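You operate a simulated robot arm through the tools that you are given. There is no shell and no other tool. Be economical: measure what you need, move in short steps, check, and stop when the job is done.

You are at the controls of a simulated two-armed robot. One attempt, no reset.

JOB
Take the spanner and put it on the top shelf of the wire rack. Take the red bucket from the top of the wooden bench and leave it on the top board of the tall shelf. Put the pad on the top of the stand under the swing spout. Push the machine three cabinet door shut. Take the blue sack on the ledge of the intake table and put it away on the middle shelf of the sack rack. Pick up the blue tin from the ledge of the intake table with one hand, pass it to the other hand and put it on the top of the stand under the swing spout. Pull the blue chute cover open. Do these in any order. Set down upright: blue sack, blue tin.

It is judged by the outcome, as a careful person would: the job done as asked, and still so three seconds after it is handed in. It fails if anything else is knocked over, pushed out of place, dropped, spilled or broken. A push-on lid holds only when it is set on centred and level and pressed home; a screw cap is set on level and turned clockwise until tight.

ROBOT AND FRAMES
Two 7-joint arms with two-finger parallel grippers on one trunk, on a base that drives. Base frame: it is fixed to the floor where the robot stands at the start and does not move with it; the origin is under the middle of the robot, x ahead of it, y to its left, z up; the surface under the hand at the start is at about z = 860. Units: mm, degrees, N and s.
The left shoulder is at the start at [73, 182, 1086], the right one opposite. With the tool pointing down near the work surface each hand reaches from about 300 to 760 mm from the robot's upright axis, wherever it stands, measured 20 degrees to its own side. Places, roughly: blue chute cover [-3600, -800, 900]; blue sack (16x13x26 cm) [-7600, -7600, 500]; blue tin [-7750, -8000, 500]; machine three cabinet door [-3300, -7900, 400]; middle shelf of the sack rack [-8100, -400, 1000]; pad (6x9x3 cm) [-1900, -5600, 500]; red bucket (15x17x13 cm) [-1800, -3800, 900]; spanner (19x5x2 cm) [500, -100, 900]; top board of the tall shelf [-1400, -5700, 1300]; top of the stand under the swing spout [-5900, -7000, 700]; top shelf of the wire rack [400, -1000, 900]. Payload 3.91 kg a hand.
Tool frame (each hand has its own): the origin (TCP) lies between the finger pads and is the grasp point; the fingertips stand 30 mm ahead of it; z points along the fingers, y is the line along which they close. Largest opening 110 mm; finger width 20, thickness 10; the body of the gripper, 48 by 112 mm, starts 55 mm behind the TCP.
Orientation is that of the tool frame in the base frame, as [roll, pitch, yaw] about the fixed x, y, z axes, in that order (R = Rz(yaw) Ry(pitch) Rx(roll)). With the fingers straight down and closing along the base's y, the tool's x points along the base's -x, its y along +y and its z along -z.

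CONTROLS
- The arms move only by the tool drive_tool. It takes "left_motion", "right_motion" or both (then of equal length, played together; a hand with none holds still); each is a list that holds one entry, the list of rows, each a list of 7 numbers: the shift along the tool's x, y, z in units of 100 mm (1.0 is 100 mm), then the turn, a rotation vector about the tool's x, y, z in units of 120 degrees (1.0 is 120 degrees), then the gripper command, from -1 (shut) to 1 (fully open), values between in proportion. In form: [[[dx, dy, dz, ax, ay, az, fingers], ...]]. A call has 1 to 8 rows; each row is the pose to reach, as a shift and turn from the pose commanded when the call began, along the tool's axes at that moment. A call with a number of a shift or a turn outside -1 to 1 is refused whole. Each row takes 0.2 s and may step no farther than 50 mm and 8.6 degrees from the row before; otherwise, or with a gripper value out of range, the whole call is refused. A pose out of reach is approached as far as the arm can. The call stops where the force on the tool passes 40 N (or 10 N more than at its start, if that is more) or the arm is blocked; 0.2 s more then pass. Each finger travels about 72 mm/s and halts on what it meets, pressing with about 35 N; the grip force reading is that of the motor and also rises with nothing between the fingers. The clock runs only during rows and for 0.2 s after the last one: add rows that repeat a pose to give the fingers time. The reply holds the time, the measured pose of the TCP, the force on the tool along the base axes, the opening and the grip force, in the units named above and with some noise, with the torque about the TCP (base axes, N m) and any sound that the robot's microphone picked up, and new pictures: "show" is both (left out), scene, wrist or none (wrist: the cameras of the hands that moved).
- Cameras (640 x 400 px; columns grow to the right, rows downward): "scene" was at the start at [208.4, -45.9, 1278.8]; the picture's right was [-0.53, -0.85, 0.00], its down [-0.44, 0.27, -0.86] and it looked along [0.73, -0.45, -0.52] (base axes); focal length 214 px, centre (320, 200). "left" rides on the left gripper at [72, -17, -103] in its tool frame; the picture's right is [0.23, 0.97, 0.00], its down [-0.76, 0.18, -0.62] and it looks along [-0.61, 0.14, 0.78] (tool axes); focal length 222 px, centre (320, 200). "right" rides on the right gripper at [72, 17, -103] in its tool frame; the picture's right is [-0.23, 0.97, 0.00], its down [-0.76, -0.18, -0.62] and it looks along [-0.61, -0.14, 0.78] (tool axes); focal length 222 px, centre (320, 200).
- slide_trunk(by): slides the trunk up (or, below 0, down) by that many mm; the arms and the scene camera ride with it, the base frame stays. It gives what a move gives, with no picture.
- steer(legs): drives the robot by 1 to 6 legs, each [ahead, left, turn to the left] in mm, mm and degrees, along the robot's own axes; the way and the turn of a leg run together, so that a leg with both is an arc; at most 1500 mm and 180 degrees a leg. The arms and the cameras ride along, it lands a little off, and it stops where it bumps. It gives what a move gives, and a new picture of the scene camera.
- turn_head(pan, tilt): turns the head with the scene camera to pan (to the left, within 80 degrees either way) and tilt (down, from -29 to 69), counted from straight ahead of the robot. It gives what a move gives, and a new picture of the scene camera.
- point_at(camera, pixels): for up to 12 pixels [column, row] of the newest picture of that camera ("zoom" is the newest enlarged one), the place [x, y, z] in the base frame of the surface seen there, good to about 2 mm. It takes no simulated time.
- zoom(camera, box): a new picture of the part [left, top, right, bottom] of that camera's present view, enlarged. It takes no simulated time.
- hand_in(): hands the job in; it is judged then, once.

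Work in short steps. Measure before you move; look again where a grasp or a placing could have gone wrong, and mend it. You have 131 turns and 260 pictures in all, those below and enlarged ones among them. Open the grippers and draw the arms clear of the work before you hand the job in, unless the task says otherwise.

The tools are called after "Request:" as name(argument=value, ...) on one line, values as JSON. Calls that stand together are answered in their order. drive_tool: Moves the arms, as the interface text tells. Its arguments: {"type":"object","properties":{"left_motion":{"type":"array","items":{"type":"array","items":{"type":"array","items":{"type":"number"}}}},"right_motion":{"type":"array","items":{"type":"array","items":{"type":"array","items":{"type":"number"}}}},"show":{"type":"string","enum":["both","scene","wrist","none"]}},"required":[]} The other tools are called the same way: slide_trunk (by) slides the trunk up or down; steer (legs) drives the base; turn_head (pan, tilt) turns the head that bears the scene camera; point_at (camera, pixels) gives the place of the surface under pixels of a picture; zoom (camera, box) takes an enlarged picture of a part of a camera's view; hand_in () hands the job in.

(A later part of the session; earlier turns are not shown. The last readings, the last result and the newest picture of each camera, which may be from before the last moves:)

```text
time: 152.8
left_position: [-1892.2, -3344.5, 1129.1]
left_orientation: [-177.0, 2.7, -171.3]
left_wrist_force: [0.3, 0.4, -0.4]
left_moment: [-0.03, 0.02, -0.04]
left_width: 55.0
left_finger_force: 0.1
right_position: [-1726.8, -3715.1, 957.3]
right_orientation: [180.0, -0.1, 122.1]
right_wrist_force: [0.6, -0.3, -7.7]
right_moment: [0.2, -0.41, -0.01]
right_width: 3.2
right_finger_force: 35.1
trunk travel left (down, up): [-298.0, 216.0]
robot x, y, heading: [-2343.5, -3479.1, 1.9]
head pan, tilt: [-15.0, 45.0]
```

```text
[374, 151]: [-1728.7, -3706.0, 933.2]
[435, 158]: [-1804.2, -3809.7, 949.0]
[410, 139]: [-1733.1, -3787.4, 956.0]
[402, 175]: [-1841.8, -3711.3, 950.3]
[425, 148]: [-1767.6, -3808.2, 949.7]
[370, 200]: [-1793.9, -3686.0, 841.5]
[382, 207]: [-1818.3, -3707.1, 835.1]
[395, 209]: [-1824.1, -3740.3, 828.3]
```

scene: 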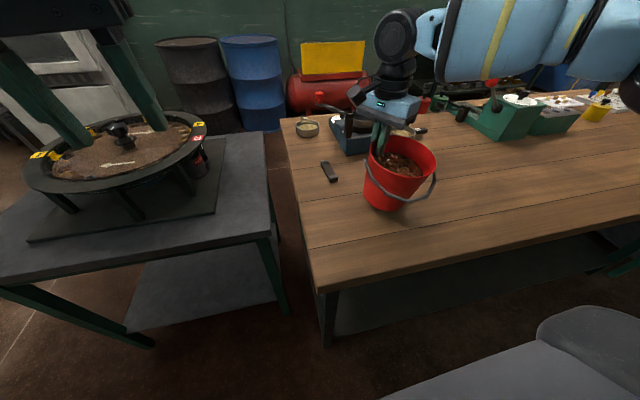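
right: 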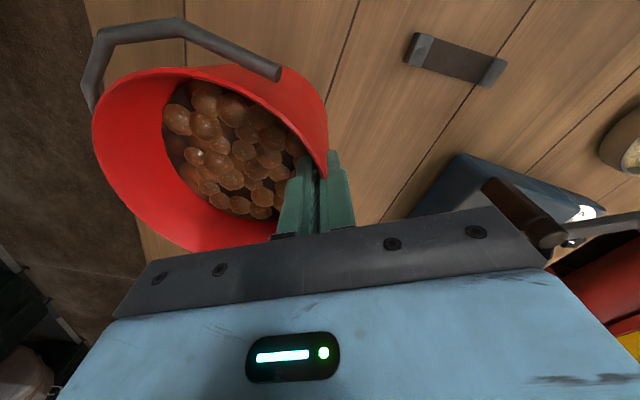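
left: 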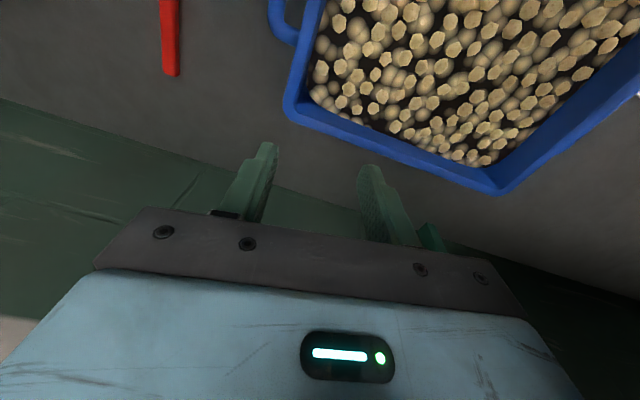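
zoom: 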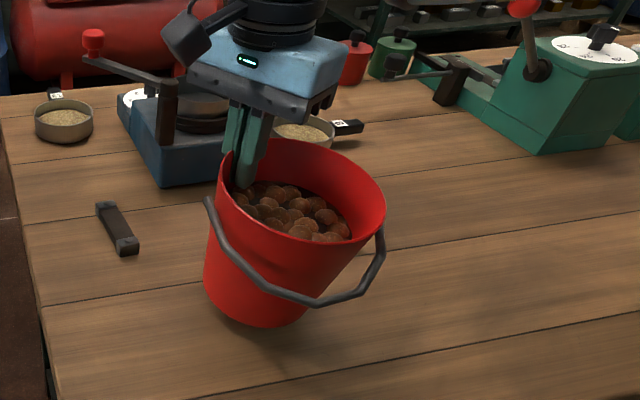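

Rim tilt is about 6.5°. I level it with the wrist, raise the trunk fully, and back off.

Request:
drive_tool(right_motion=[[[0, 0, -0.2, 0.027, 0, 0, -1], [0, 0, -0.5, 0.054, 0, 0, -1], [0, 0, -1, 0.054, 0, 0, -1], [0, 0, -1, 0.054, 0, 0, -1]]], show="none")

Request:
slide_trunk(by=200)

Request:
steer(legs=[[-150, 0, 0], [0, 0, -70]])

Request:
turn_head(pan=10, tilt=20)

```text
time: 153.8
left_position: [-1890.4, -3345.0, 1129.7]
left_orientation: [-177.1, 2.8, -171.2]
left_wrist_force: [-0.3, -0.2, 0.0]
left_moment: [0.02, 0.0, -0.01]
left_width: 55.1
left_finger_force: 0.1
right_position: [-1744.5, -3727.6, 1049.5]
right_orientation: [-173.5, 0.0, 121.9]
right_wrist_force: [0.1, -0.9, -8.3]
right_moment: [0.23, -0.44, -0.01]
right_width: 3.3
right_finger_force: 35.1
right hand out of reach, approached as far as the arm can: row 2, 3, 4
trunk travel left (down, up): [-298.0, 216.0]
robot x, y, heading: [-2343.5, -3472.3, 2.0]
head pan, tilt: [-15.0, 45.0]
```

```text
time: 155.9
left_position: [-1890.3, -3345.0, 1328.0]
left_orientation: [-177.1, 2.6, -171.2]
left_wrist_force: [-0.2, 0.0, -0.4]
left_moment: [-0.03, 0.03, 0.01]
left_width: 54.8
left_finger_force: 0.0
right_position: [-1852.4, -3732.4, 1452.7]
right_orientation: [166.7, 10.9, 120.0]
right_wrist_force: [0.6, 0.0, -7.8]
right_moment: [0.2, -0.2, 0.0]
right_width: 3.4
right_finger_force: 34.8
trunk travel left (down, up): [-498.0, 16.0]
robot x, y, heading: [-2344.3, -3474.4, 2.2]
head pan, tilt: [-15.0, 45.0]
```

```text
time: 160.3
left_position: [-2210.4, -3860.7, 1329.2]
left_orientation: [-177.0, 2.7, 119.4]
left_wrist_force: [-0.2, -0.4, -1.3]
left_moment: [-0.03, -0.02, 0.0]
left_width: 55.0
left_finger_force: 0.2
right_position: [-2559.8, -4031.8, 1454.4]
right_orientation: [166.5, 11.0, 50.7]
right_wrist_force: [0.3, -1.1, -7.8]
right_moment: [-0.08, -0.28, -0.02]
right_width: 3.3
right_finger_force: 34.8
trunk travel left (down, up): [-498.0, 16.0]
robot x, y, heading: [-2492.0, -3480.9, -67.5]
head pan, tilt: [-15.0, 45.0]
```

scene: 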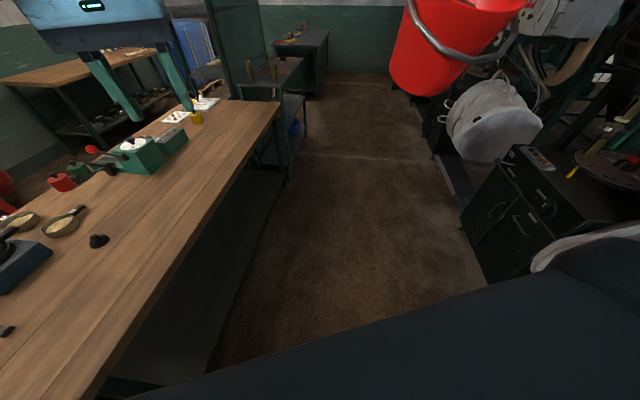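

```text
time: 161.2
left_position: [-2211.2, -3861.1, 1329.0]
left_orientation: [-177.0, 2.9, 119.3]
left_wrist_force: [-0.2, -0.2, 0.6]
left_moment: [-0.02, 0.02, -0.01]
left_width: 55.0
left_finger_force: 0.0
right_position: [-2559.5, -4033.0, 1454.5]
right_orientation: [166.5, 10.9, 50.6]
right_wrist_force: [-0.5, 0.0, -8.4]
right_moment: [-0.11, -0.29, 0.01]
right_width: 3.7
right_finger_force: 35.3
trunk travel left (down, up): [-498.0, 16.0]
robot x, y, heading: [-2491.7, -3482.1, -67.6]
head pan, tilt: [10.0, 20.0]
```

scene: 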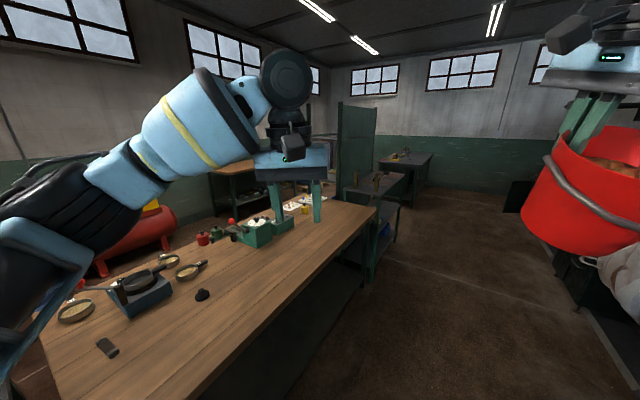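

The trunk lift skewed the right hand (roll 166, pitch 11). I level it again while pulling it 80 mm nearer, then view the shelf.

Request:
drive_tool(right_motion=[[[0.12, -0.22, -0.08, 0.055, 0.03, 0.007, -1], [0.25, -0.45, -0.15, 0.11, 0.06, 0.014, -1], [0.37, -0.67, -0.23, 0.167, 0.089, 0.022, -1], [0.37, -0.67, -0.23, 0.167, 0.089, 0.022, -1]]], show="wrist")

Request:
zoom(camera="scene", box=[310, 80, 450, 290])

Request:
point_at(camera="scene", pixels=[[340, 105], [376, 108], [338, 185], [357, 200], [390, 178], [410, 205], [430, 160], [378, 280], [395, 180], [384, 160], [355, 110], [375, 220]])

```text
time: 162.2
left_position: [-2210.8, -3860.3, 1329.1]
left_orientation: [-176.9, 2.6, 119.3]
left_wrist_force: [-0.3, -0.7, -0.1]
left_moment: [-0.03, 0.01, -0.04]
left_width: 55.2
left_finger_force: 0.0
right_position: [-2602.1, -3947.7, 1428.9]
right_orientation: [-173.5, 0.1, 48.5]
right_wrist_force: [0.0, -0.1, -7.6]
right_moment: [-0.33, -0.32, -0.02]
right_width: 3.6
right_finger_force: 35.7
right hand out of reach, approached as far as the arm can: row 1, 2, 3, 4
trunk travel left (down, up): [-498.0, 16.0]
robot x, y, heading: [-2492.0, -3482.4, -67.3]
head pan, tilt: [10.0, 20.0]
```

right: 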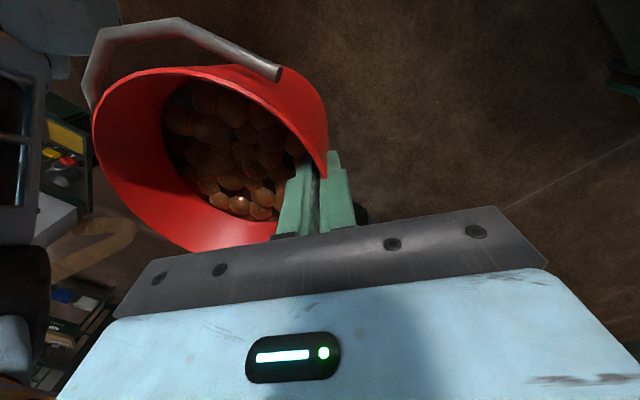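

```text
1.90 times, centred on (380, 185) of scene
```

zoom: 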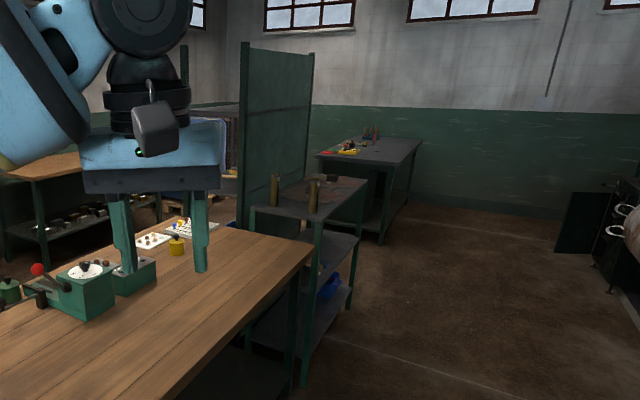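

```text
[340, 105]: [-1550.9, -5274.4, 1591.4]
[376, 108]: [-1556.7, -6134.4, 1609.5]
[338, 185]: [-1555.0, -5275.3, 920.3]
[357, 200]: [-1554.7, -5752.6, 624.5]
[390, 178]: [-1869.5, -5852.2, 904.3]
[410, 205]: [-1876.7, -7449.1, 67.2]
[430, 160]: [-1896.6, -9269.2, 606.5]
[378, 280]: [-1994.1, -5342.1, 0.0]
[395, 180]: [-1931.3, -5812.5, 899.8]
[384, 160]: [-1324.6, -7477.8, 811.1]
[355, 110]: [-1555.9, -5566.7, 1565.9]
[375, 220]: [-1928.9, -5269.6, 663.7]
```

The tall shelf's back panel faces west (x≈-1555), so its open side faces east. I go around the north: heading 0, north 1250, then east, and look south.

Request:
steer(legs=[[0, 0, 67], [0, 1250, 0], [1500, 0, 0], [300, 0, 0]])

Request:
turn_head(pan=-75, tilt=25)

```text
time: 185.0
left_position: [-367.2, -2010.4, 1329.7]
left_orientation: [-177.0, 2.8, -171.9]
left_wrist_force: [0.6, 0.2, 0.1]
left_moment: [-0.01, -0.03, 0.04]
left_width: 55.2
left_finger_force: 0.1
right_position: [-427.4, -2405.3, 1430.1]
right_orientation: [-173.8, 0.2, 117.3]
right_wrist_force: [-0.8, 0.0, -7.5]
right_moment: [0.18, -0.43, 0.01]
right_width: 3.4
right_finger_force: 34.7
trunk travel left (down, up): [-498.0, 16.0]
robot x, y, heading: [-820.3, -2132.4, 1.2]
head pan, tilt: [10.0, 20.0]
```

scene: 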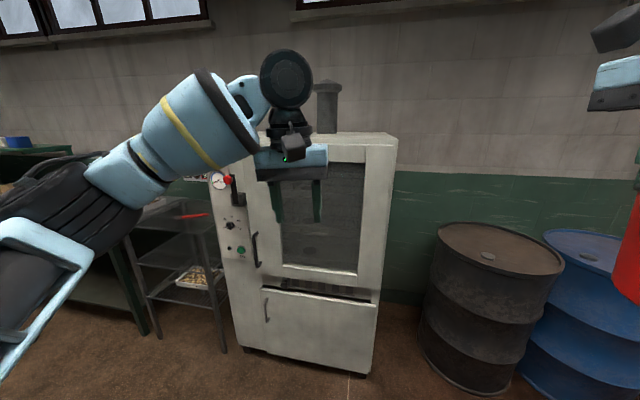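

```text
time: 186.6
left_position: [-365.0, -2008.6, 1329.8]
left_orientation: [-177.1, 2.8, -172.0]
left_wrist_force: [-0.3, 0.3, 0.3]
left_moment: [-0.03, 0.0, 0.0]
left_width: 55.0
left_finger_force: 0.1
right_position: [-426.8, -2406.4, 1430.8]
right_orientation: [-173.7, 0.2, 117.2]
right_wrist_force: [0.4, 0.1, -7.8]
right_moment: [0.19, -0.46, 0.0]
right_width: 3.3
right_finger_force: 35.3
trunk travel left (down, up): [-498.0, 16.0]
robot x, y, heading: [-821.8, -2132.2, 1.5]
head pan, tilt: [-75.0, 25.0]
```

scene: 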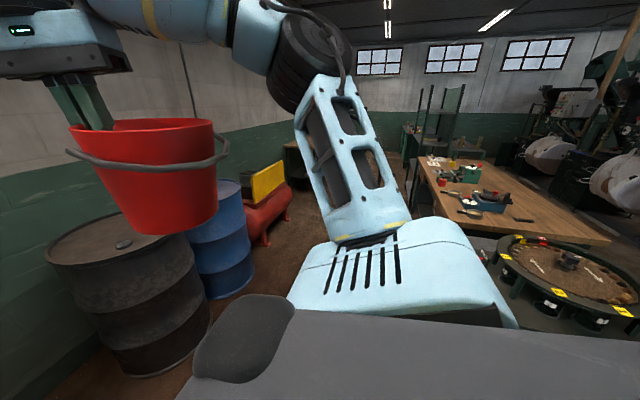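

The bucket rides level. I turn to face south for a clear look down the east aisle.

Request:
steer(legs=[[0, 0, -91.5]])

Request:
turn_head(pan=0, tilt=20)

```text
time: 190.9
left_position: [-714.7, -2594.7, 1329.3]
left_orientation: [-176.9, 2.8, 95.8]
left_wrist_force: [0.0, -1.0, 0.7]
left_moment: [0.02, 0.0, 0.0]
left_width: 55.1
left_finger_force: 0.0
right_position: [-1108.8, -2517.1, 1431.0]
right_orientation: [-173.8, 0.1, 25.0]
right_wrist_force: [0.2, -0.3, -8.0]
right_moment: [-0.45, -0.16, -0.02]
right_width: 3.4
right_finger_force: 35.2
trunk travel left (down, up): [-498.0, 16.0]
robot x, y, heading: [-821.7, -2128.9, -90.8]
head pan, tilt: [-75.0, 25.0]
```

scene: 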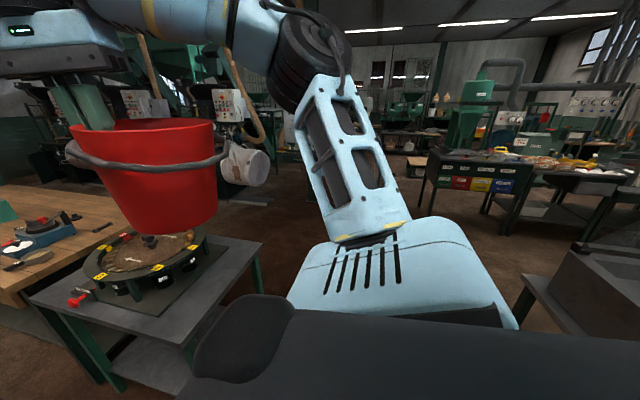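

```text
time: 192.4
left_position: [-715.0, -2593.7, 1330.2]
left_orientation: [-177.0, 2.7, 95.7]
left_wrist_force: [-0.3, 0.9, -0.7]
left_moment: [0.02, 0.0, 0.04]
left_width: 55.1
left_finger_force: 0.0
right_position: [-1109.3, -2518.1, 1430.6]
right_orientation: [-173.7, 0.2, 24.9]
right_wrist_force: [-0.3, -0.5, -7.5]
right_moment: [-0.5, -0.17, 0.0]
right_width: 3.4
right_finger_force: 34.6
trunk travel left (down, up): [-498.0, 16.0]
robot x, y, heading: [-821.4, -2133.5, -91.2]
head pan, tilt: [0.0, 20.0]
```

scene: 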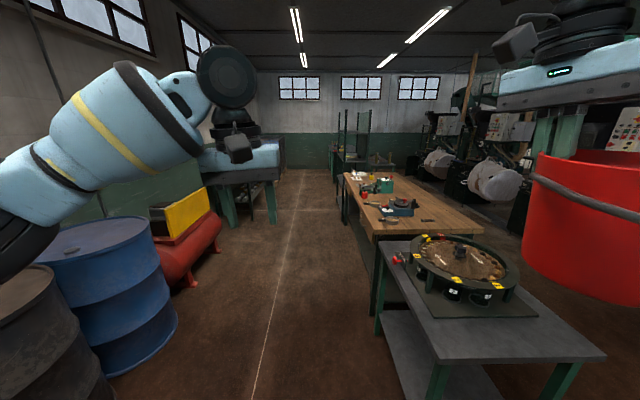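

The aisle is open. I measure its edges and the tall shelf.

Request:
point_at(camera="scene", pixels=[[177, 320], [220, 250], [276, 220], [300, 190], [378, 340], [345, 225], [338, 115], [369, 115], [345, 140], [333, 180], [358, 150], [352, 128]])

Request:
zoom(camera="scene", box=[310, 90, 430, 200])

```text
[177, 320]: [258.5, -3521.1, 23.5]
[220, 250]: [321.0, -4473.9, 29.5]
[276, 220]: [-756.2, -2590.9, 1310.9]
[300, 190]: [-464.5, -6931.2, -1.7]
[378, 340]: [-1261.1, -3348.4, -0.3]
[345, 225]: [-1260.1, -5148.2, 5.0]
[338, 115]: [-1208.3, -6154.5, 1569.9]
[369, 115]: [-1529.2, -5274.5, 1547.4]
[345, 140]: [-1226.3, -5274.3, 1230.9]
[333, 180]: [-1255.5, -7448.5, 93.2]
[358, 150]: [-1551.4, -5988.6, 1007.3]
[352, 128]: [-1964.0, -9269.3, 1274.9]
```

```text
3.64 times, centred on (370, 145) of scene
```

zoom: 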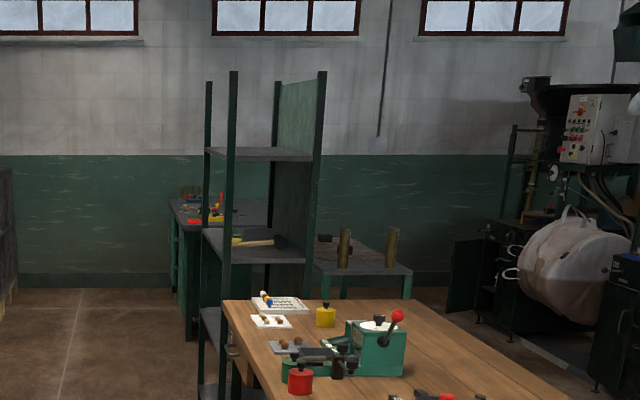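

I measure the top board's exact height.

Request:
point_at(camera="zoom", pixels=[[250, 152], [270, 153], [240, 158], [225, 151], [300, 155], [260, 240], [232, 75], [208, 85]])

```text
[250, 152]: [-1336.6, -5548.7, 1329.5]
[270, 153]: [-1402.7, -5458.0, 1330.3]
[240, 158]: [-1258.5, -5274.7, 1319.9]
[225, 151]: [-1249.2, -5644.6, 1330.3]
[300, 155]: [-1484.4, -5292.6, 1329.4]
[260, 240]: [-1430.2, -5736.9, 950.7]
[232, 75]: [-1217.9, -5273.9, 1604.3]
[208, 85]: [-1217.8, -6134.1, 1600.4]
```

The board is at z≈1330, so the bucket needs TCP ≈1460–1485. I raise the trunk to its top and draw the hand nearer and higher to gain height.

Request:
slide_trunk(by=15)

Request:
drive_tool(right_motion=[[[0.26, -0.28, -0.14, 0, 0, 0, -1], [0.52, -0.56, -0.27, 0, 0, 0, -1], [0.79, -0.84, -0.41, 0, 0, 0, -1], [0.79, -0.84, -0.41, 0, 0, 0, -1]]], show="scene")

```text
time: 193.0
left_position: [-715.3, -2593.2, 1346.0]
left_orientation: [-177.2, 2.9, 95.7]
left_wrist_force: [-0.2, -0.2, 0.0]
left_moment: [0.0, 0.01, 0.0]
left_width: 55.1
left_finger_force: 0.2
right_position: [-1108.7, -2498.1, 1461.7]
right_orientation: [-176.4, 1.3, 24.9]
right_wrist_force: [-0.8, 0.8, -7.4]
right_moment: [-0.43, -0.16, -0.02]
right_width: 3.5
right_finger_force: 34.5
trunk travel left (down, up): [-513.0, 1.0]
robot x, y, heading: [-824.3, -2132.3, -90.9]
head pan, tilt: [0.0, 20.0]
```

```text
time: 194.0
left_position: [-715.8, -2595.7, 1344.7]
left_orientation: [-176.9, 2.9, 95.8]
left_wrist_force: [0.8, 0.6, -0.2]
left_moment: [0.04, -0.02, 0.04]
left_width: 55.2
left_finger_force: 0.0
right_position: [-1071.6, -2386.4, 1492.4]
right_orientation: [-176.5, 1.2, 25.0]
right_wrist_force: [-0.9, 1.3, -7.8]
right_moment: [-0.44, -0.16, -0.02]
right_width: 3.5
right_finger_force: 34.8
right hand out of reach, approached as far as the arm can: row 2, 3, 4
trunk travel left (down, up): [-513.0, 1.0]
robot x, y, heading: [-823.1, -2133.4, -91.1]
head pan, tilt: [0.0, 20.0]
```

scene: 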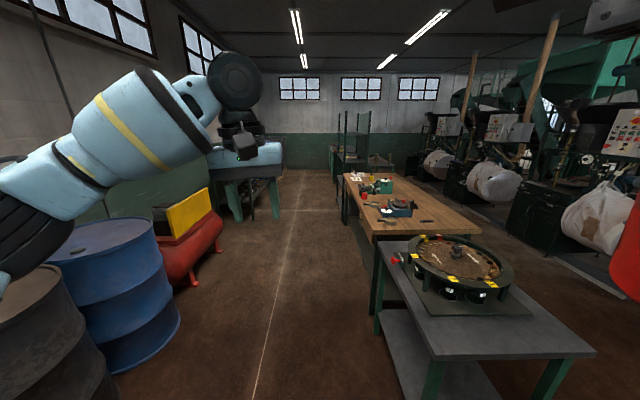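

Height 1492 is reachable close in. I turn the right wrist -90° so the bucket sits forward-right of the hand, and draw the left hand back and up out of the way.

Request:
drive_tool(right_motion=[[[0, 0, 0, 0, 0, -0.065, -1], [0, 0, 0, 0, 0, -0.13, -1], [0, 0, 0, 0, 0, -0.195, -1], [0, 0, 0, 0, 0, -0.26, -1], [0, 0, 0, 0, 0, -0.325, -1], [0, 0, 0, 0, 0, -0.39, -1], [0, 0, 0, 0, 0, -0.45, -1], [0, 0, 0, 0, 0, -0.5, -1]]], left_motion=[[[0.12, 0, -0.12, 0, 0, 0, 0], [0.24, 0, -0.24, 0, 0, 0, 0], [0.36, 0, -0.36, 0, 0, 0, 0], [0.48, 0, -0.48, 0, 0, 0, 0], [0.6, 0, -0.6, 0, 0, 0, 0], [0.72, 0, -0.72, 0, 0, 0, 0], [0.84, 0, -0.84, 0, 0, 0, 0], [1, 0, -0.95, 0, 0, 0, 0]]], show="none")

Request:
drive_tool(right_motion=[[[0, 0, 0, 0, 0, -0.065, -1], [0, 0, 0, 0, 0, -0.13, -1], [0, 0, 0, 0, 0, -0.195, -1], [0, 0, 0, 0, 0, -0.25, -1], [0, 0, 0, 0, 0, -0.25, -1]]], left_motion=[[[0.15, 0, 0, 0, 0, 0, 0], [0.3, 0, 0, 0, 0, 0, 0], [0.45, 0, 0, 0, 0, 0, 0], [0.6, 0, 0, 0, 0, 0, 0], [0.6, 0, 0, 0, 0, 0, 0]]], show="both")

```text
time: 195.8
left_position: [-720.9, -2488.9, 1435.4]
left_orientation: [-177.0, 2.7, 95.8]
left_wrist_force: [-0.5, -0.1, -0.9]
left_moment: [0.0, 0.01, 0.01]
left_width: 54.8
left_finger_force: 0.1
right_position: [-1073.6, -2385.9, 1492.5]
right_orientation: [-177.0, -2.5, 85.0]
right_wrist_force: [0.4, -0.4, -7.5]
right_moment: [-0.1, -0.47, -0.03]
right_width: 3.8
right_finger_force: 34.7
trunk travel left (down, up): [-513.0, 1.0]
robot x, y, heading: [-822.5, -2135.5, -91.2]
head pan, tilt: [0.0, 20.0]
```

```text
time: 197.0
left_position: [-727.4, -2430.0, 1433.1]
left_orientation: [-176.9, 2.8, 95.7]
left_wrist_force: [-0.4, -0.2, 0.4]
left_moment: [-0.01, 0.01, -0.01]
left_width: 54.9
left_finger_force: 0.1
right_position: [-1072.7, -2387.9, 1492.4]
right_orientation: [-178.7, -3.7, 115.0]
right_wrist_force: [-0.5, -0.6, -8.0]
right_moment: [0.11, -0.45, 0.0]
right_width: 3.6
right_finger_force: 35.1
trunk travel left (down, up): [-513.0, 1.0]
robot x, y, heading: [-821.5, -2137.3, -90.8]
head pan, tilt: [0.0, 20.0]
```

scene: 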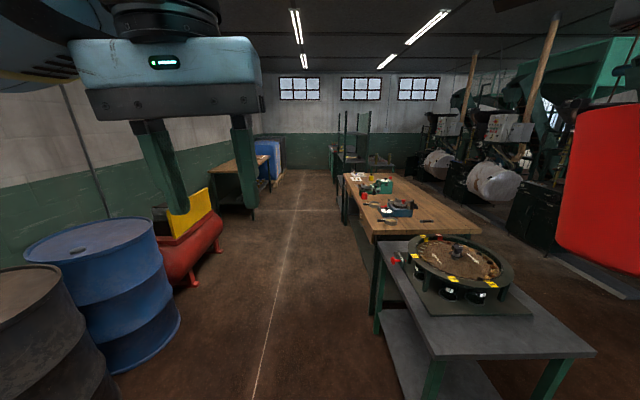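
right: 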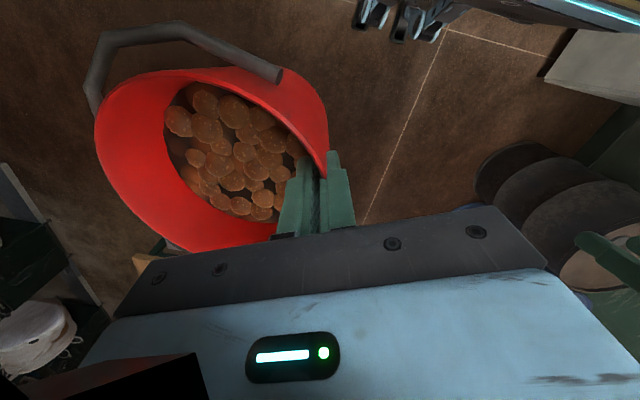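
left: 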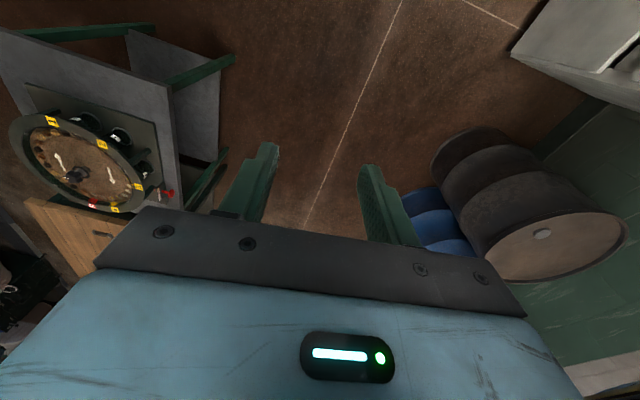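

Before driving south I check the east wooden table's edge so the arms stay clear on both sides.

Request:
point_at(camera="scene", pixels=[[253, 220], [255, 168], [268, 170], [252, 205], [215, 250], [282, 175], [160, 300]])

```text
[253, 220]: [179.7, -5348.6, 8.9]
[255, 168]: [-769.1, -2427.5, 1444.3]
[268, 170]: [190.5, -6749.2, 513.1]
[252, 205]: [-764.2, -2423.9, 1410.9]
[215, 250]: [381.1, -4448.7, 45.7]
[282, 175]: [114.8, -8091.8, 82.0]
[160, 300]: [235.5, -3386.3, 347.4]
```

East obstacles start at x≈115. I shift to x≈-480, drive south 3700 mm, then turn right to face the shelf.

Request:
steer(legs=[[0, 340, 0], [1500, 0, 0], [1500, 0, 0], [700, 0, 0], [0, 0, -89]])

Request:
turn_head(pan=-10, tilt=20)

```text
time: 221.6
left_position: [-851.7, -5869.9, 1432.2]
left_orientation: [-177.0, 2.8, 4.9]
left_wrist_force: [0.5, 0.7, 0.3]
left_moment: [0.01, 0.03, -0.03]
left_width: 55.3
left_finger_force: 0.1
right_position: [-803.7, -5524.0, 1492.6]
right_orientation: [-178.8, -3.6, 24.2]
right_wrist_force: [0.7, -0.4, -7.3]
right_moment: [-0.43, -0.11, 0.02]
right_width: 3.6
right_finger_force: 34.9
trunk travel left (down, up): [-513.0, 1.0]
robot x, y, heading: [-556.1, -5776.0, 178.6]
head pan, tilt: [0.0, 20.0]
```

scene: 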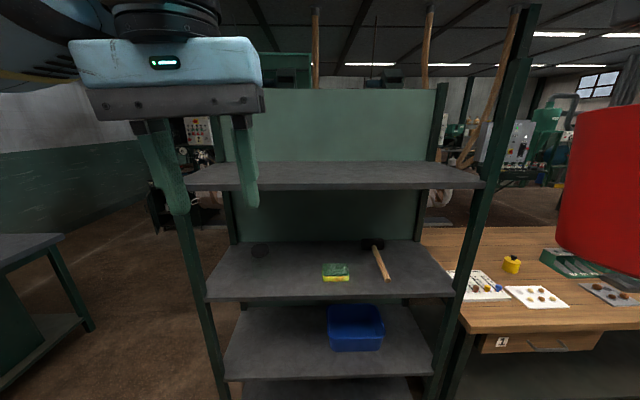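

```text
time: 222.3
left_position: [-851.9, -5869.4, 1433.6]
left_orientation: [-177.0, 2.8, 5.0]
left_wrist_force: [-0.3, 0.0, -0.3]
left_moment: [-0.04, 0.0, -0.04]
left_width: 55.0
left_finger_force: 0.2
right_position: [-803.9, -5524.4, 1491.3]
right_orientation: [-178.7, -3.7, 24.2]
right_wrist_force: [0.3, -0.5, -8.2]
right_moment: [-0.43, -0.09, 0.01]
right_width: 3.5
right_finger_force: 35.5
trunk travel left (down, up): [-513.0, 1.0]
robot x, y, heading: [-556.8, -5777.0, 178.5]
head pan, tilt: [-10.0, 20.0]
```

scene: 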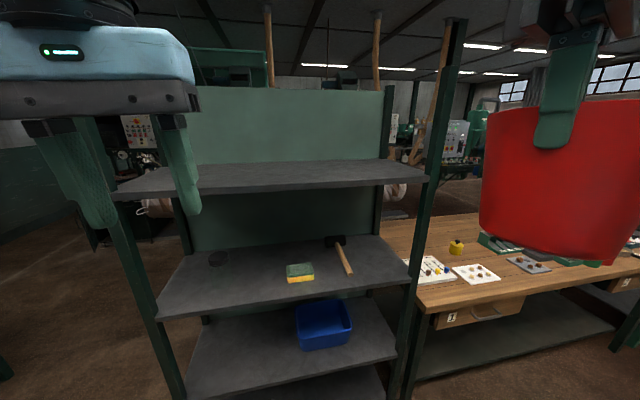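

I shift 130 mm south to clear the post, level the bucket and measure its rim/base.

Request:
steer(legs=[[0, 130, 1.5]])

Request:
drive_tool(right_motion=[[[0, 0, 0, 0.043, -0.031, 0, -1], [0, 0, 0, 0.043, -0.031, 0, -1]]], show="both")

Request:
point_at(camera="right", pixels=[[326, 170], [95, 130], [210, 70], [200, 248], [110, 105], [130, 200]])

Request:
point_at(camera="scene", pixels=[[488, 222], [510, 236], [540, 248], [575, 256], [605, 256], [120, 190], [300, 185], [420, 178], [494, 125]])

```text
time: 224.1
left_position: [-851.0, -6011.1, 1432.8]
left_orientation: [-177.0, 2.8, 6.7]
left_wrist_force: [0.1, 0.0, -0.9]
left_moment: [0.03, -0.02, -0.01]
left_width: 55.0
left_finger_force: 0.2
right_position: [-815.0, -5665.4, 1491.1]
right_orientation: [-178.6, -3.8, 26.0]
right_wrist_force: [0.3, 0.1, -7.5]
right_moment: [-0.43, -0.11, 0.03]
right_width: 3.6
right_finger_force: 35.2
trunk travel left (down, up): [-513.0, 1.0]
robot x, y, heading: [-557.4, -5913.0, -180.2]
head pan, tilt: [-10.0, 20.0]
```

scene: 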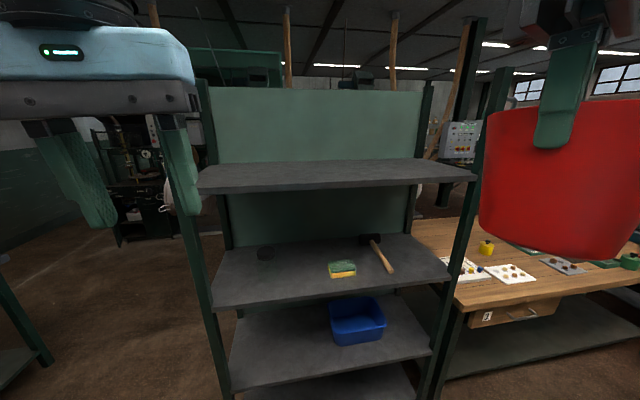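

```text
time: 224.7
left_position: [-850.5, -6010.9, 1433.2]
left_orientation: [-177.0, 2.8, 6.6]
left_wrist_force: [0.2, 0.4, 0.0]
left_moment: [0.01, -0.01, -0.02]
left_width: 55.0
left_finger_force: 0.0
right_position: [-813.4, -5664.5, 1490.7]
right_orientation: [-173.6, -0.1, 26.2]
right_wrist_force: [0.3, 0.5, -7.8]
right_moment: [-0.49, -0.2, -0.03]
right_width: 3.6
right_finger_force: 34.7
trunk travel left (down, up): [-513.0, 1.0]
robot x, y, heading: [-553.5, -5913.6, -180.0]
head pan, tilt: [-10.0, 20.0]
```

scene: 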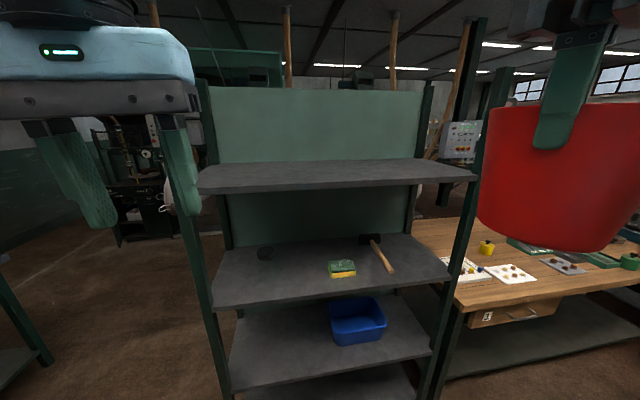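
right: 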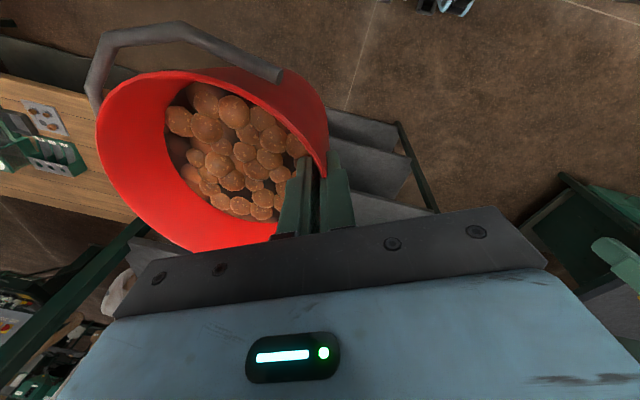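

```text
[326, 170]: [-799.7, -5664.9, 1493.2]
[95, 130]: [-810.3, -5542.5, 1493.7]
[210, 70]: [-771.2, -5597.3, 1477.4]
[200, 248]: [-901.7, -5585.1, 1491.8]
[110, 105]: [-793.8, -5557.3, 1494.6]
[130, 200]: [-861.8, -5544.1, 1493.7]
```

```text
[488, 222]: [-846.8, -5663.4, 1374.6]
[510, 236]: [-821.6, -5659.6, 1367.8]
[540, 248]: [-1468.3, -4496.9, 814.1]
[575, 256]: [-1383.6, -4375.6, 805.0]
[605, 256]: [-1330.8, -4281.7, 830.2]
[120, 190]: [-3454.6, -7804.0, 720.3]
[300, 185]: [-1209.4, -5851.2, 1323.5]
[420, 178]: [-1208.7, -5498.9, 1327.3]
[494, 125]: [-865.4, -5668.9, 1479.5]
```

The bucket is level (rim ≈1493, base ≈1364, board 1330). I drive 435 mm forward toward the board.

Request:
steer(legs=[[300, 0, 0], [135, 0, 0]])

Request:
turn_head(pan=-40, tilt=15)

```text
time: 227.5
left_position: [-1181.1, -6018.6, 1449.2]
left_orientation: [-177.4, 7.9, 4.7]
left_wrist_force: [-0.1, 0.4, 0.1]
left_moment: [0.01, -0.04, -0.01]
left_width: 55.0
left_finger_force: 0.1
right_position: [-1169.6, -5673.3, 1497.7]
right_orientation: [-173.0, 1.0, 27.1]
right_wrist_force: [1.0, 0.7, -8.1]
right_moment: [-0.52, -0.18, -0.03]
right_width: 3.3
right_finger_force: 34.8
trunk travel left (down, up): [-513.0, 1.0]
robot x, y, heading: [-943.1, -5911.2, -178.9]
head pan, tilt: [-10.0, 20.0]
stopped in leg 2: the robot was blocked; the commanded pose is now the measured one
```

scene: 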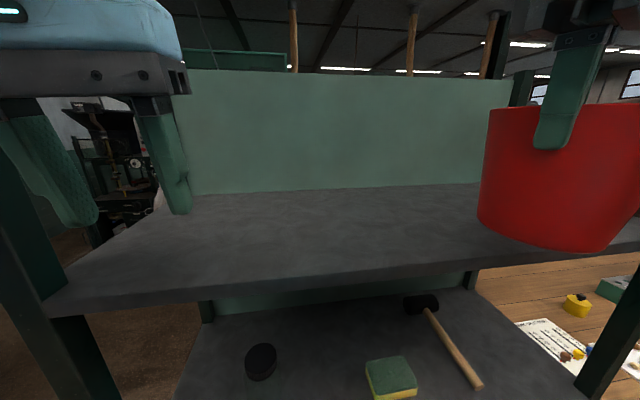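

```text
time: 228.5
left_position: [-1180.5, -6017.3, 1449.2]
left_orientation: [-177.3, 7.8, 5.4]
left_wrist_force: [-35.2, 34.0, 11.1]
left_moment: [-3.15, -4.61, 4.52]
left_width: 55.0
left_finger_force: 0.0
right_position: [-1164.6, -5673.5, 1499.0]
right_orientation: [-172.7, 1.4, 26.9]
right_wrist_force: [-0.8, 0.1, -8.6]
right_moment: [-0.44, -0.2, 0.02]
right_width: 3.4
right_finger_force: 35.1
trunk travel left (down, up): [-513.0, 1.0]
robot x, y, heading: [-942.8, -5913.3, -179.4]
head pan, tilt: [-40.0, 15.0]
```

scene: 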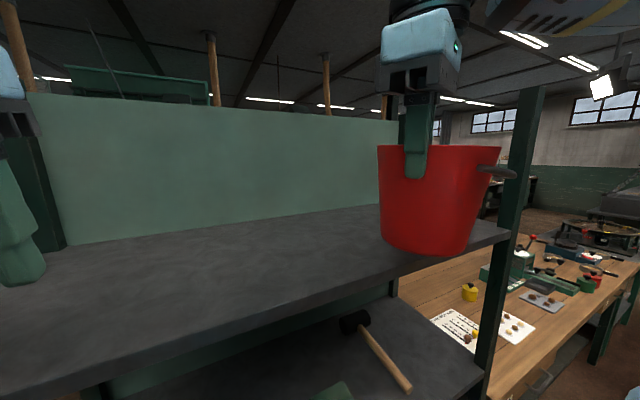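

The left hand/forearm touched the south post. I back off 150 mm and move the left hand out to the left so it stays outside the shelf.

Request:
steer(legs=[[-170, 0, 0]])

Request:
drive_tool(left_motion=[[[0, 0.3, 0, 0, 0, 0, 0], [0, 0.6, 0, 0, 0, 0, 0], [0, 1, 0, 0, 0, 0, 0], [0, 1, 0, 0, 0, 0, 0]]], show="none")

Request:
drive_tool(left_motion=[[[0, 0.3, 0, 0, 0, 0, 0], [0, 0.6, 0, 0, 0, 0, 0], [0, 1, 0, 0, 0, 0, 0], [0, 1, 0, 0, 0, 0, 0]]], show="none")

Request:
drive_tool(left_motion=[[[0, 0.3, 0, 0, 0, 0, 0], [0, 0.6, 0, 0, 0, 0, 0], [0, 1, 0, 0, 0, 0, 0], [0, 1, 0, 0, 0, 0, 0]]], show="scene")

```text
time: 230.0
left_position: [-1061.9, -6014.7, 1438.8]
left_orientation: [-177.7, 5.1, 5.7]
left_wrist_force: [0.8, -0.3, 0.0]
left_moment: [0.01, 0.02, 0.0]
left_width: 55.0
left_finger_force: 0.0
right_position: [-1039.7, -5668.0, 1492.6]
right_orientation: [-173.6, 0.2, 26.8]
right_wrist_force: [1.4, 0.4, -7.2]
right_moment: [-0.42, -0.22, -0.05]
right_width: 3.3
right_finger_force: 35.0
trunk travel left (down, up): [-513.0, 1.0]
robot x, y, heading: [-782.4, -5913.9, -179.1]
head pan, tilt: [-40.0, 15.0]
stopped in leg 1: the force on the tool passed its limit at 62 N (the readings are from after the stop); the commanded pose is now the measured one
```

scene: 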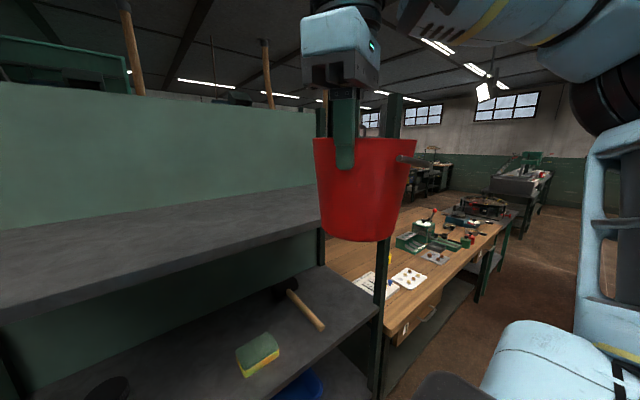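

```text
time: 231.0
left_position: [-1060.1, -6114.6, 1432.5]
left_orientation: [-177.7, 4.7, 5.9]
left_wrist_force: [-0.6, 0.4, -0.2]
left_moment: [-0.04, -0.02, 0.03]
left_width: 55.1
left_finger_force: 0.1
right_position: [-1046.1, -5666.5, 1491.5]
right_orientation: [-173.7, -0.1, 26.8]
right_wrist_force: [-0.6, 0.3, -8.3]
right_moment: [-0.44, -0.21, 0.0]
right_width: 3.4
right_finger_force: 35.5
trunk travel left (down, up): [-513.0, 1.0]
robot x, y, heading: [-783.7, -5912.8, -179.3]
head pan, tilt: [-40.0, 15.0]
```

```text
time: 232.0
left_position: [-1049.2, -6211.4, 1429.0]
left_orientation: [-177.5, 4.9, 5.8]
left_wrist_force: [-0.4, -0.9, 0.6]
left_moment: [-0.02, 0.01, -0.02]
left_width: 54.8
left_finger_force: 0.0
right_position: [-1044.7, -5666.2, 1491.5]
right_orientation: [-173.7, 0.0, 26.8]
right_wrist_force: [0.5, -0.1, -8.5]
right_moment: [-0.47, -0.2, -0.04]
right_width: 3.3
right_finger_force: 35.0
trunk travel left (down, up): [-513.0, 1.0]
robot x, y, heading: [-788.3, -5911.5, -179.0]
head pan, tilt: [-40.0, 15.0]
```

```text
time: 233.0
left_position: [-1069.1, -6289.4, 1400.7]
left_orientation: [-177.6, 5.0, 5.8]
left_wrist_force: [-0.5, 0.0, 0.1]
left_moment: [-0.01, -0.01, 0.01]
left_width: 54.9
left_finger_force: 0.0
left hand out of reach, approached as far as the arm can: row 2, 3, 4
right_position: [-1044.7, -5668.0, 1491.3]
right_orientation: [-173.8, 0.0, 26.7]
right_wrist_force: [0.0, 0.6, -7.0]
right_moment: [-0.46, -0.19, 0.04]
right_width: 3.5
right_finger_force: 35.2
trunk travel left (down, up): [-513.0, 1.0]
robot x, y, heading: [-781.2, -5915.1, -179.1]
head pan, tilt: [-40.0, 15.0]
```

scene: 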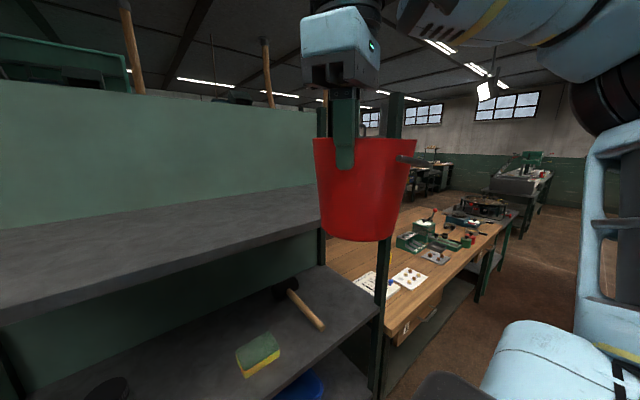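

The left hand is now south of the post. I drive forward 205 mm in two legs.

Request:
steer(legs=[[120, 0, 0], [88, 0, 0]])

Request:
point_at(camera="scene", pixels=[[380, 160], [420, 255], [440, 255]])

```text
time: 234.9
left_position: [-1275.3, -6290.8, 1402.4]
left_orientation: [-177.6, 5.1, 5.9]
left_wrist_force: [0.0, 0.5, -0.7]
left_moment: [-0.02, -0.03, 0.02]
left_width: 55.1
left_finger_force: 0.1
right_position: [-1247.9, -5668.8, 1494.0]
right_orientation: [-173.6, 0.1, 26.8]
right_wrist_force: [0.0, 0.0, -7.9]
right_moment: [-0.47, -0.2, -0.02]
right_width: 3.6
right_finger_force: 34.9
trunk travel left (down, up): [-513.0, 1.0]
robot x, y, heading: [-991.0, -5913.2, -179.3]
head pan, tilt: [-40.0, 15.0]
```

scene: 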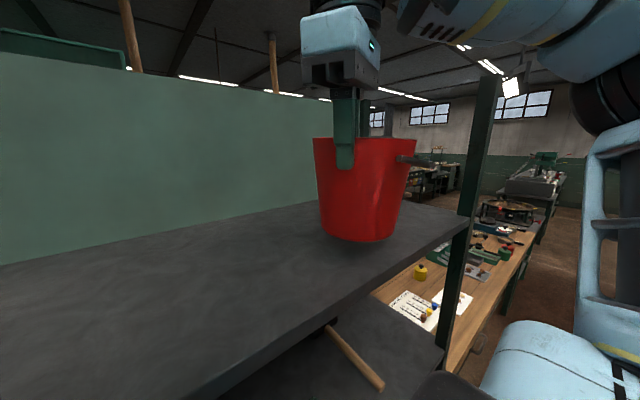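

```text
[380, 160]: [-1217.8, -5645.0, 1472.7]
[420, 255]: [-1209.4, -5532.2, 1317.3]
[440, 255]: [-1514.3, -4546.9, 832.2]
```

The bucket is over the board. I extend 45 mm further in and lower 20 mm.

Request:
drive_tool(right_motion=[[[-0.1, -0.04, 0.12, 0, 0, 0, -1], [-0.25, -0.11, 0.18, 0, 0, 0, -1], [-0.4, -0.18, 0.22, 0, 0, 0, -1], [-0.4, -0.18, 0.22, 0, 0, 0, -1]]], show="scene")

```text
time: 235.9
left_position: [-1275.7, -6291.9, 1401.0]
left_orientation: [-177.6, 5.0, 5.9]
left_wrist_force: [0.4, -0.1, -0.1]
left_moment: [0.03, 0.02, 0.03]
left_width: 55.0
left_finger_force: 0.0
right_position: [-1295.4, -5666.8, 1472.5]
right_orientation: [-173.7, 0.1, 26.7]
right_wrist_force: [0.7, 0.4, -8.8]
right_moment: [-0.47, -0.17, 0.01]
right_width: 3.4
right_finger_force: 35.2
trunk travel left (down, up): [-513.0, 1.0]
robot x, y, heading: [-994.6, -5909.0, -179.6]
head pan, tilt: [-40.0, 15.0]
```

scene: 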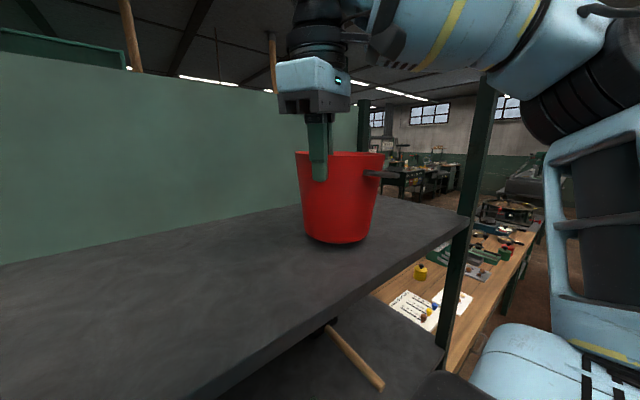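

Lower ~16 mm to contact in small steps (tool z is nearly vertical).

Request:
drive_tool(right_motion=[[[0.0, -0.005, 0.05, 0, 0, 0, -1], [0.0, -0.01, 0.1, 0, 0, 0, -1], [0, -0.015, 0.13, 0, 0, 0, -1], [0, -0.015, 0.15, 0, 0, 0, -1], [0, -0.015, 0.15, 0, 0, 0, -1]]], show="scene")

Request:
zoom(camera="scene", box=[270, 100, 430, 260])

```text
time: 237.1
left_position: [-1276.5, -6289.4, 1401.1]
left_orientation: [-177.5, 5.0, 5.8]
left_wrist_force: [0.3, 0.1, 0.2]
left_moment: [0.01, 0.03, 0.0]
left_width: 55.3
left_finger_force: 0.0
right_position: [-1296.1, -5666.4, 1456.9]
right_orientation: [-173.5, 0.0, 26.7]
right_wrist_force: [-0.2, 0.8, -0.7]
right_moment: [0.18, -0.23, 0.08]
right_width: 3.2
right_finger_force: 35.2
trunk travel left (down, up): [-513.0, 1.0]
robot x, y, heading: [-993.3, -5914.5, -179.5]
head pan, tilt: [-40.0, 15.0]
```

scene: 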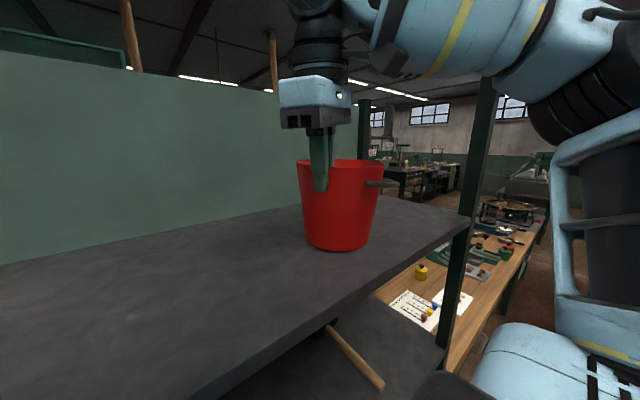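

```text
2.50 times, centred on (350, 180) of scene
```

zoom: 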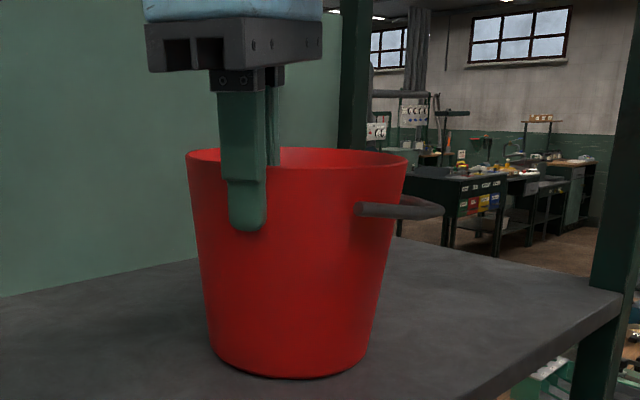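

The board now carries the bucket. I open, and rise while tipping the wrist back toward the robot (for height) so the fingers clear the rim.

Request:
drive_tool(right_motion=[[[0, 0, 0, 0, 0, 0, -0.5], [0, 0, 0, 0, 0, 0, -0.2], [0, 0, -0.05, 0, -0.07, 0, -0.2], [0, 0.0, -0.15, 0, -0.14, 0, -0.2], [0, 0, -0.3, 0, -0.2, 0, -0.2], [0, 0, -0.5, 0, -0.2, 0, -0.2], [0, 0, -0.7, 0, -0.2, 0, -0.2]]], show="both")

```text
time: 238.7
left_position: [-1274.9, -6291.8, 1400.7]
left_orientation: [-177.6, 5.0, 5.7]
left_wrist_force: [0.0, 0.2, 0.9]
left_moment: [0.01, 0.03, 0.02]
left_width: 55.0
left_finger_force: 0.0
right_position: [-1294.4, -5675.3, 1529.3]
right_orientation: [-173.1, 23.8, 29.6]
right_wrist_force: [-0.3, -0.3, 0.0]
right_moment: [0.0, -0.02, 0.02]
right_width: 43.9
right_finger_force: 0.0
trunk travel left (down, up): [-513.0, 1.0]
robot x, y, heading: [-991.9, -5913.5, -179.3]
head pan, tilt: [-40.0, 15.0]
```

scene: 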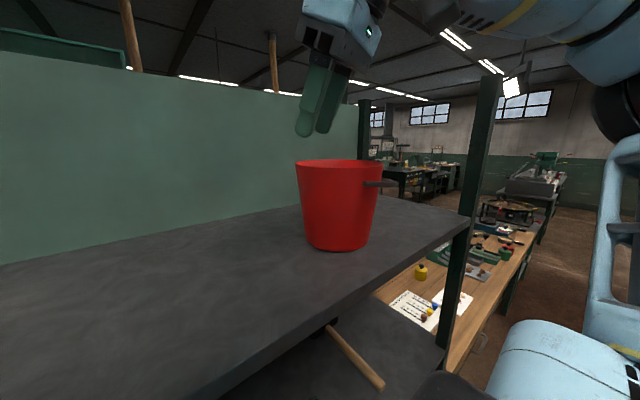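
right: 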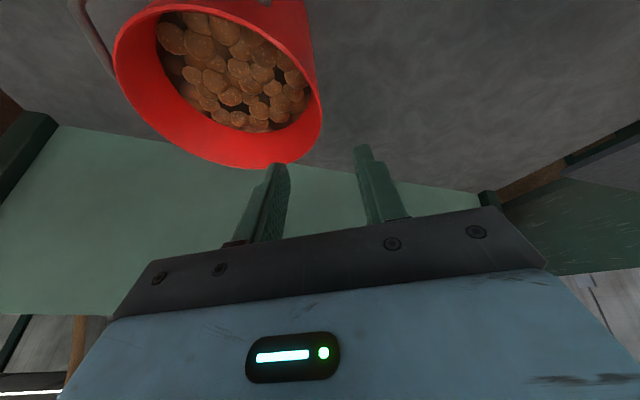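

The bucket stands on the top board. I back away and look left (south) for a passage to the west side.

Request:
steer(legs=[[-480, 0, 0]])

Request:
turn_head(pan=30, tilt=25)

Request:
point_at(camera="scene", pixels=[[100, 200], [200, 200], [300, 200], [320, 250], [250, 250], [150, 250], [100, 300], [200, 300], [300, 300], [350, 220], [50, 230], [280, 180]])

```text
time: 241.6
left_position: [-797.4, -6284.9, 1400.7]
left_orientation: [-177.5, 4.9, 5.0]
left_wrist_force: [0.4, 0.5, 0.0]
left_moment: [0.0, -0.01, 0.01]
left_width: 55.1
left_finger_force: 0.1
right_position: [-809.5, -5667.4, 1527.8]
right_orientation: [-173.0, 23.9, 28.8]
right_wrist_force: [0.0, -0.7, -0.2]
right_moment: [0.02, 0.0, -0.02]
right_width: 43.7
right_finger_force: 0.0
trunk travel left (down, up): [-513.0, 1.0]
robot x, y, heading: [-509.5, -5909.9, 180.1]
head pan, tilt: [-40.0, 15.0]
```

scene: 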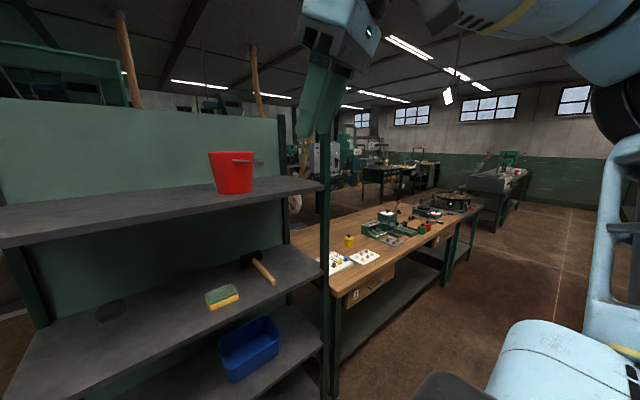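

```text
time: 243.0
left_position: [-796.0, -6284.9, 1399.5]
left_orientation: [-177.6, 5.0, 5.0]
left_wrist_force: [-0.2, 0.0, 0.4]
left_moment: [0.0, -0.02, 0.01]
left_width: 55.0
left_finger_force: 0.1
right_position: [-807.0, -5667.6, 1528.8]
right_orientation: [-173.1, 23.8, 28.8]
right_wrist_force: [-0.3, 0.4, -0.1]
right_moment: [-0.02, 0.0, 0.01]
right_width: 43.6
right_finger_force: 0.0
trunk travel left (down, up): [-513.0, 1.0]
robot x, y, heading: [-510.8, -5909.0, 180.0]
head pan, tilt: [30.0, 25.0]
```

scene: 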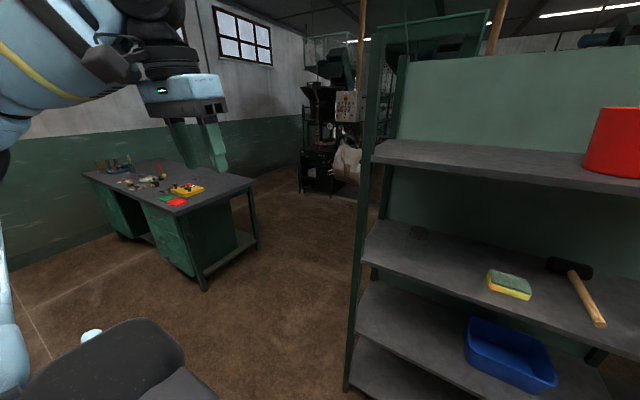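

```text
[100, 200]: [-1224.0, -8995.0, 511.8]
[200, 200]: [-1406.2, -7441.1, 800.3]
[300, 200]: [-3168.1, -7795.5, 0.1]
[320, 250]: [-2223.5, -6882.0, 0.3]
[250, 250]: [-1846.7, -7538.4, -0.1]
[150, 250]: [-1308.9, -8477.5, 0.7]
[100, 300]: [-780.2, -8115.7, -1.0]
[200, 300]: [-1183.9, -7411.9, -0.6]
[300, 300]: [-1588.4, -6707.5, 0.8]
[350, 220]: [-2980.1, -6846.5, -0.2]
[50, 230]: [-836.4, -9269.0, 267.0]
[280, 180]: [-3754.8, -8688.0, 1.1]
```

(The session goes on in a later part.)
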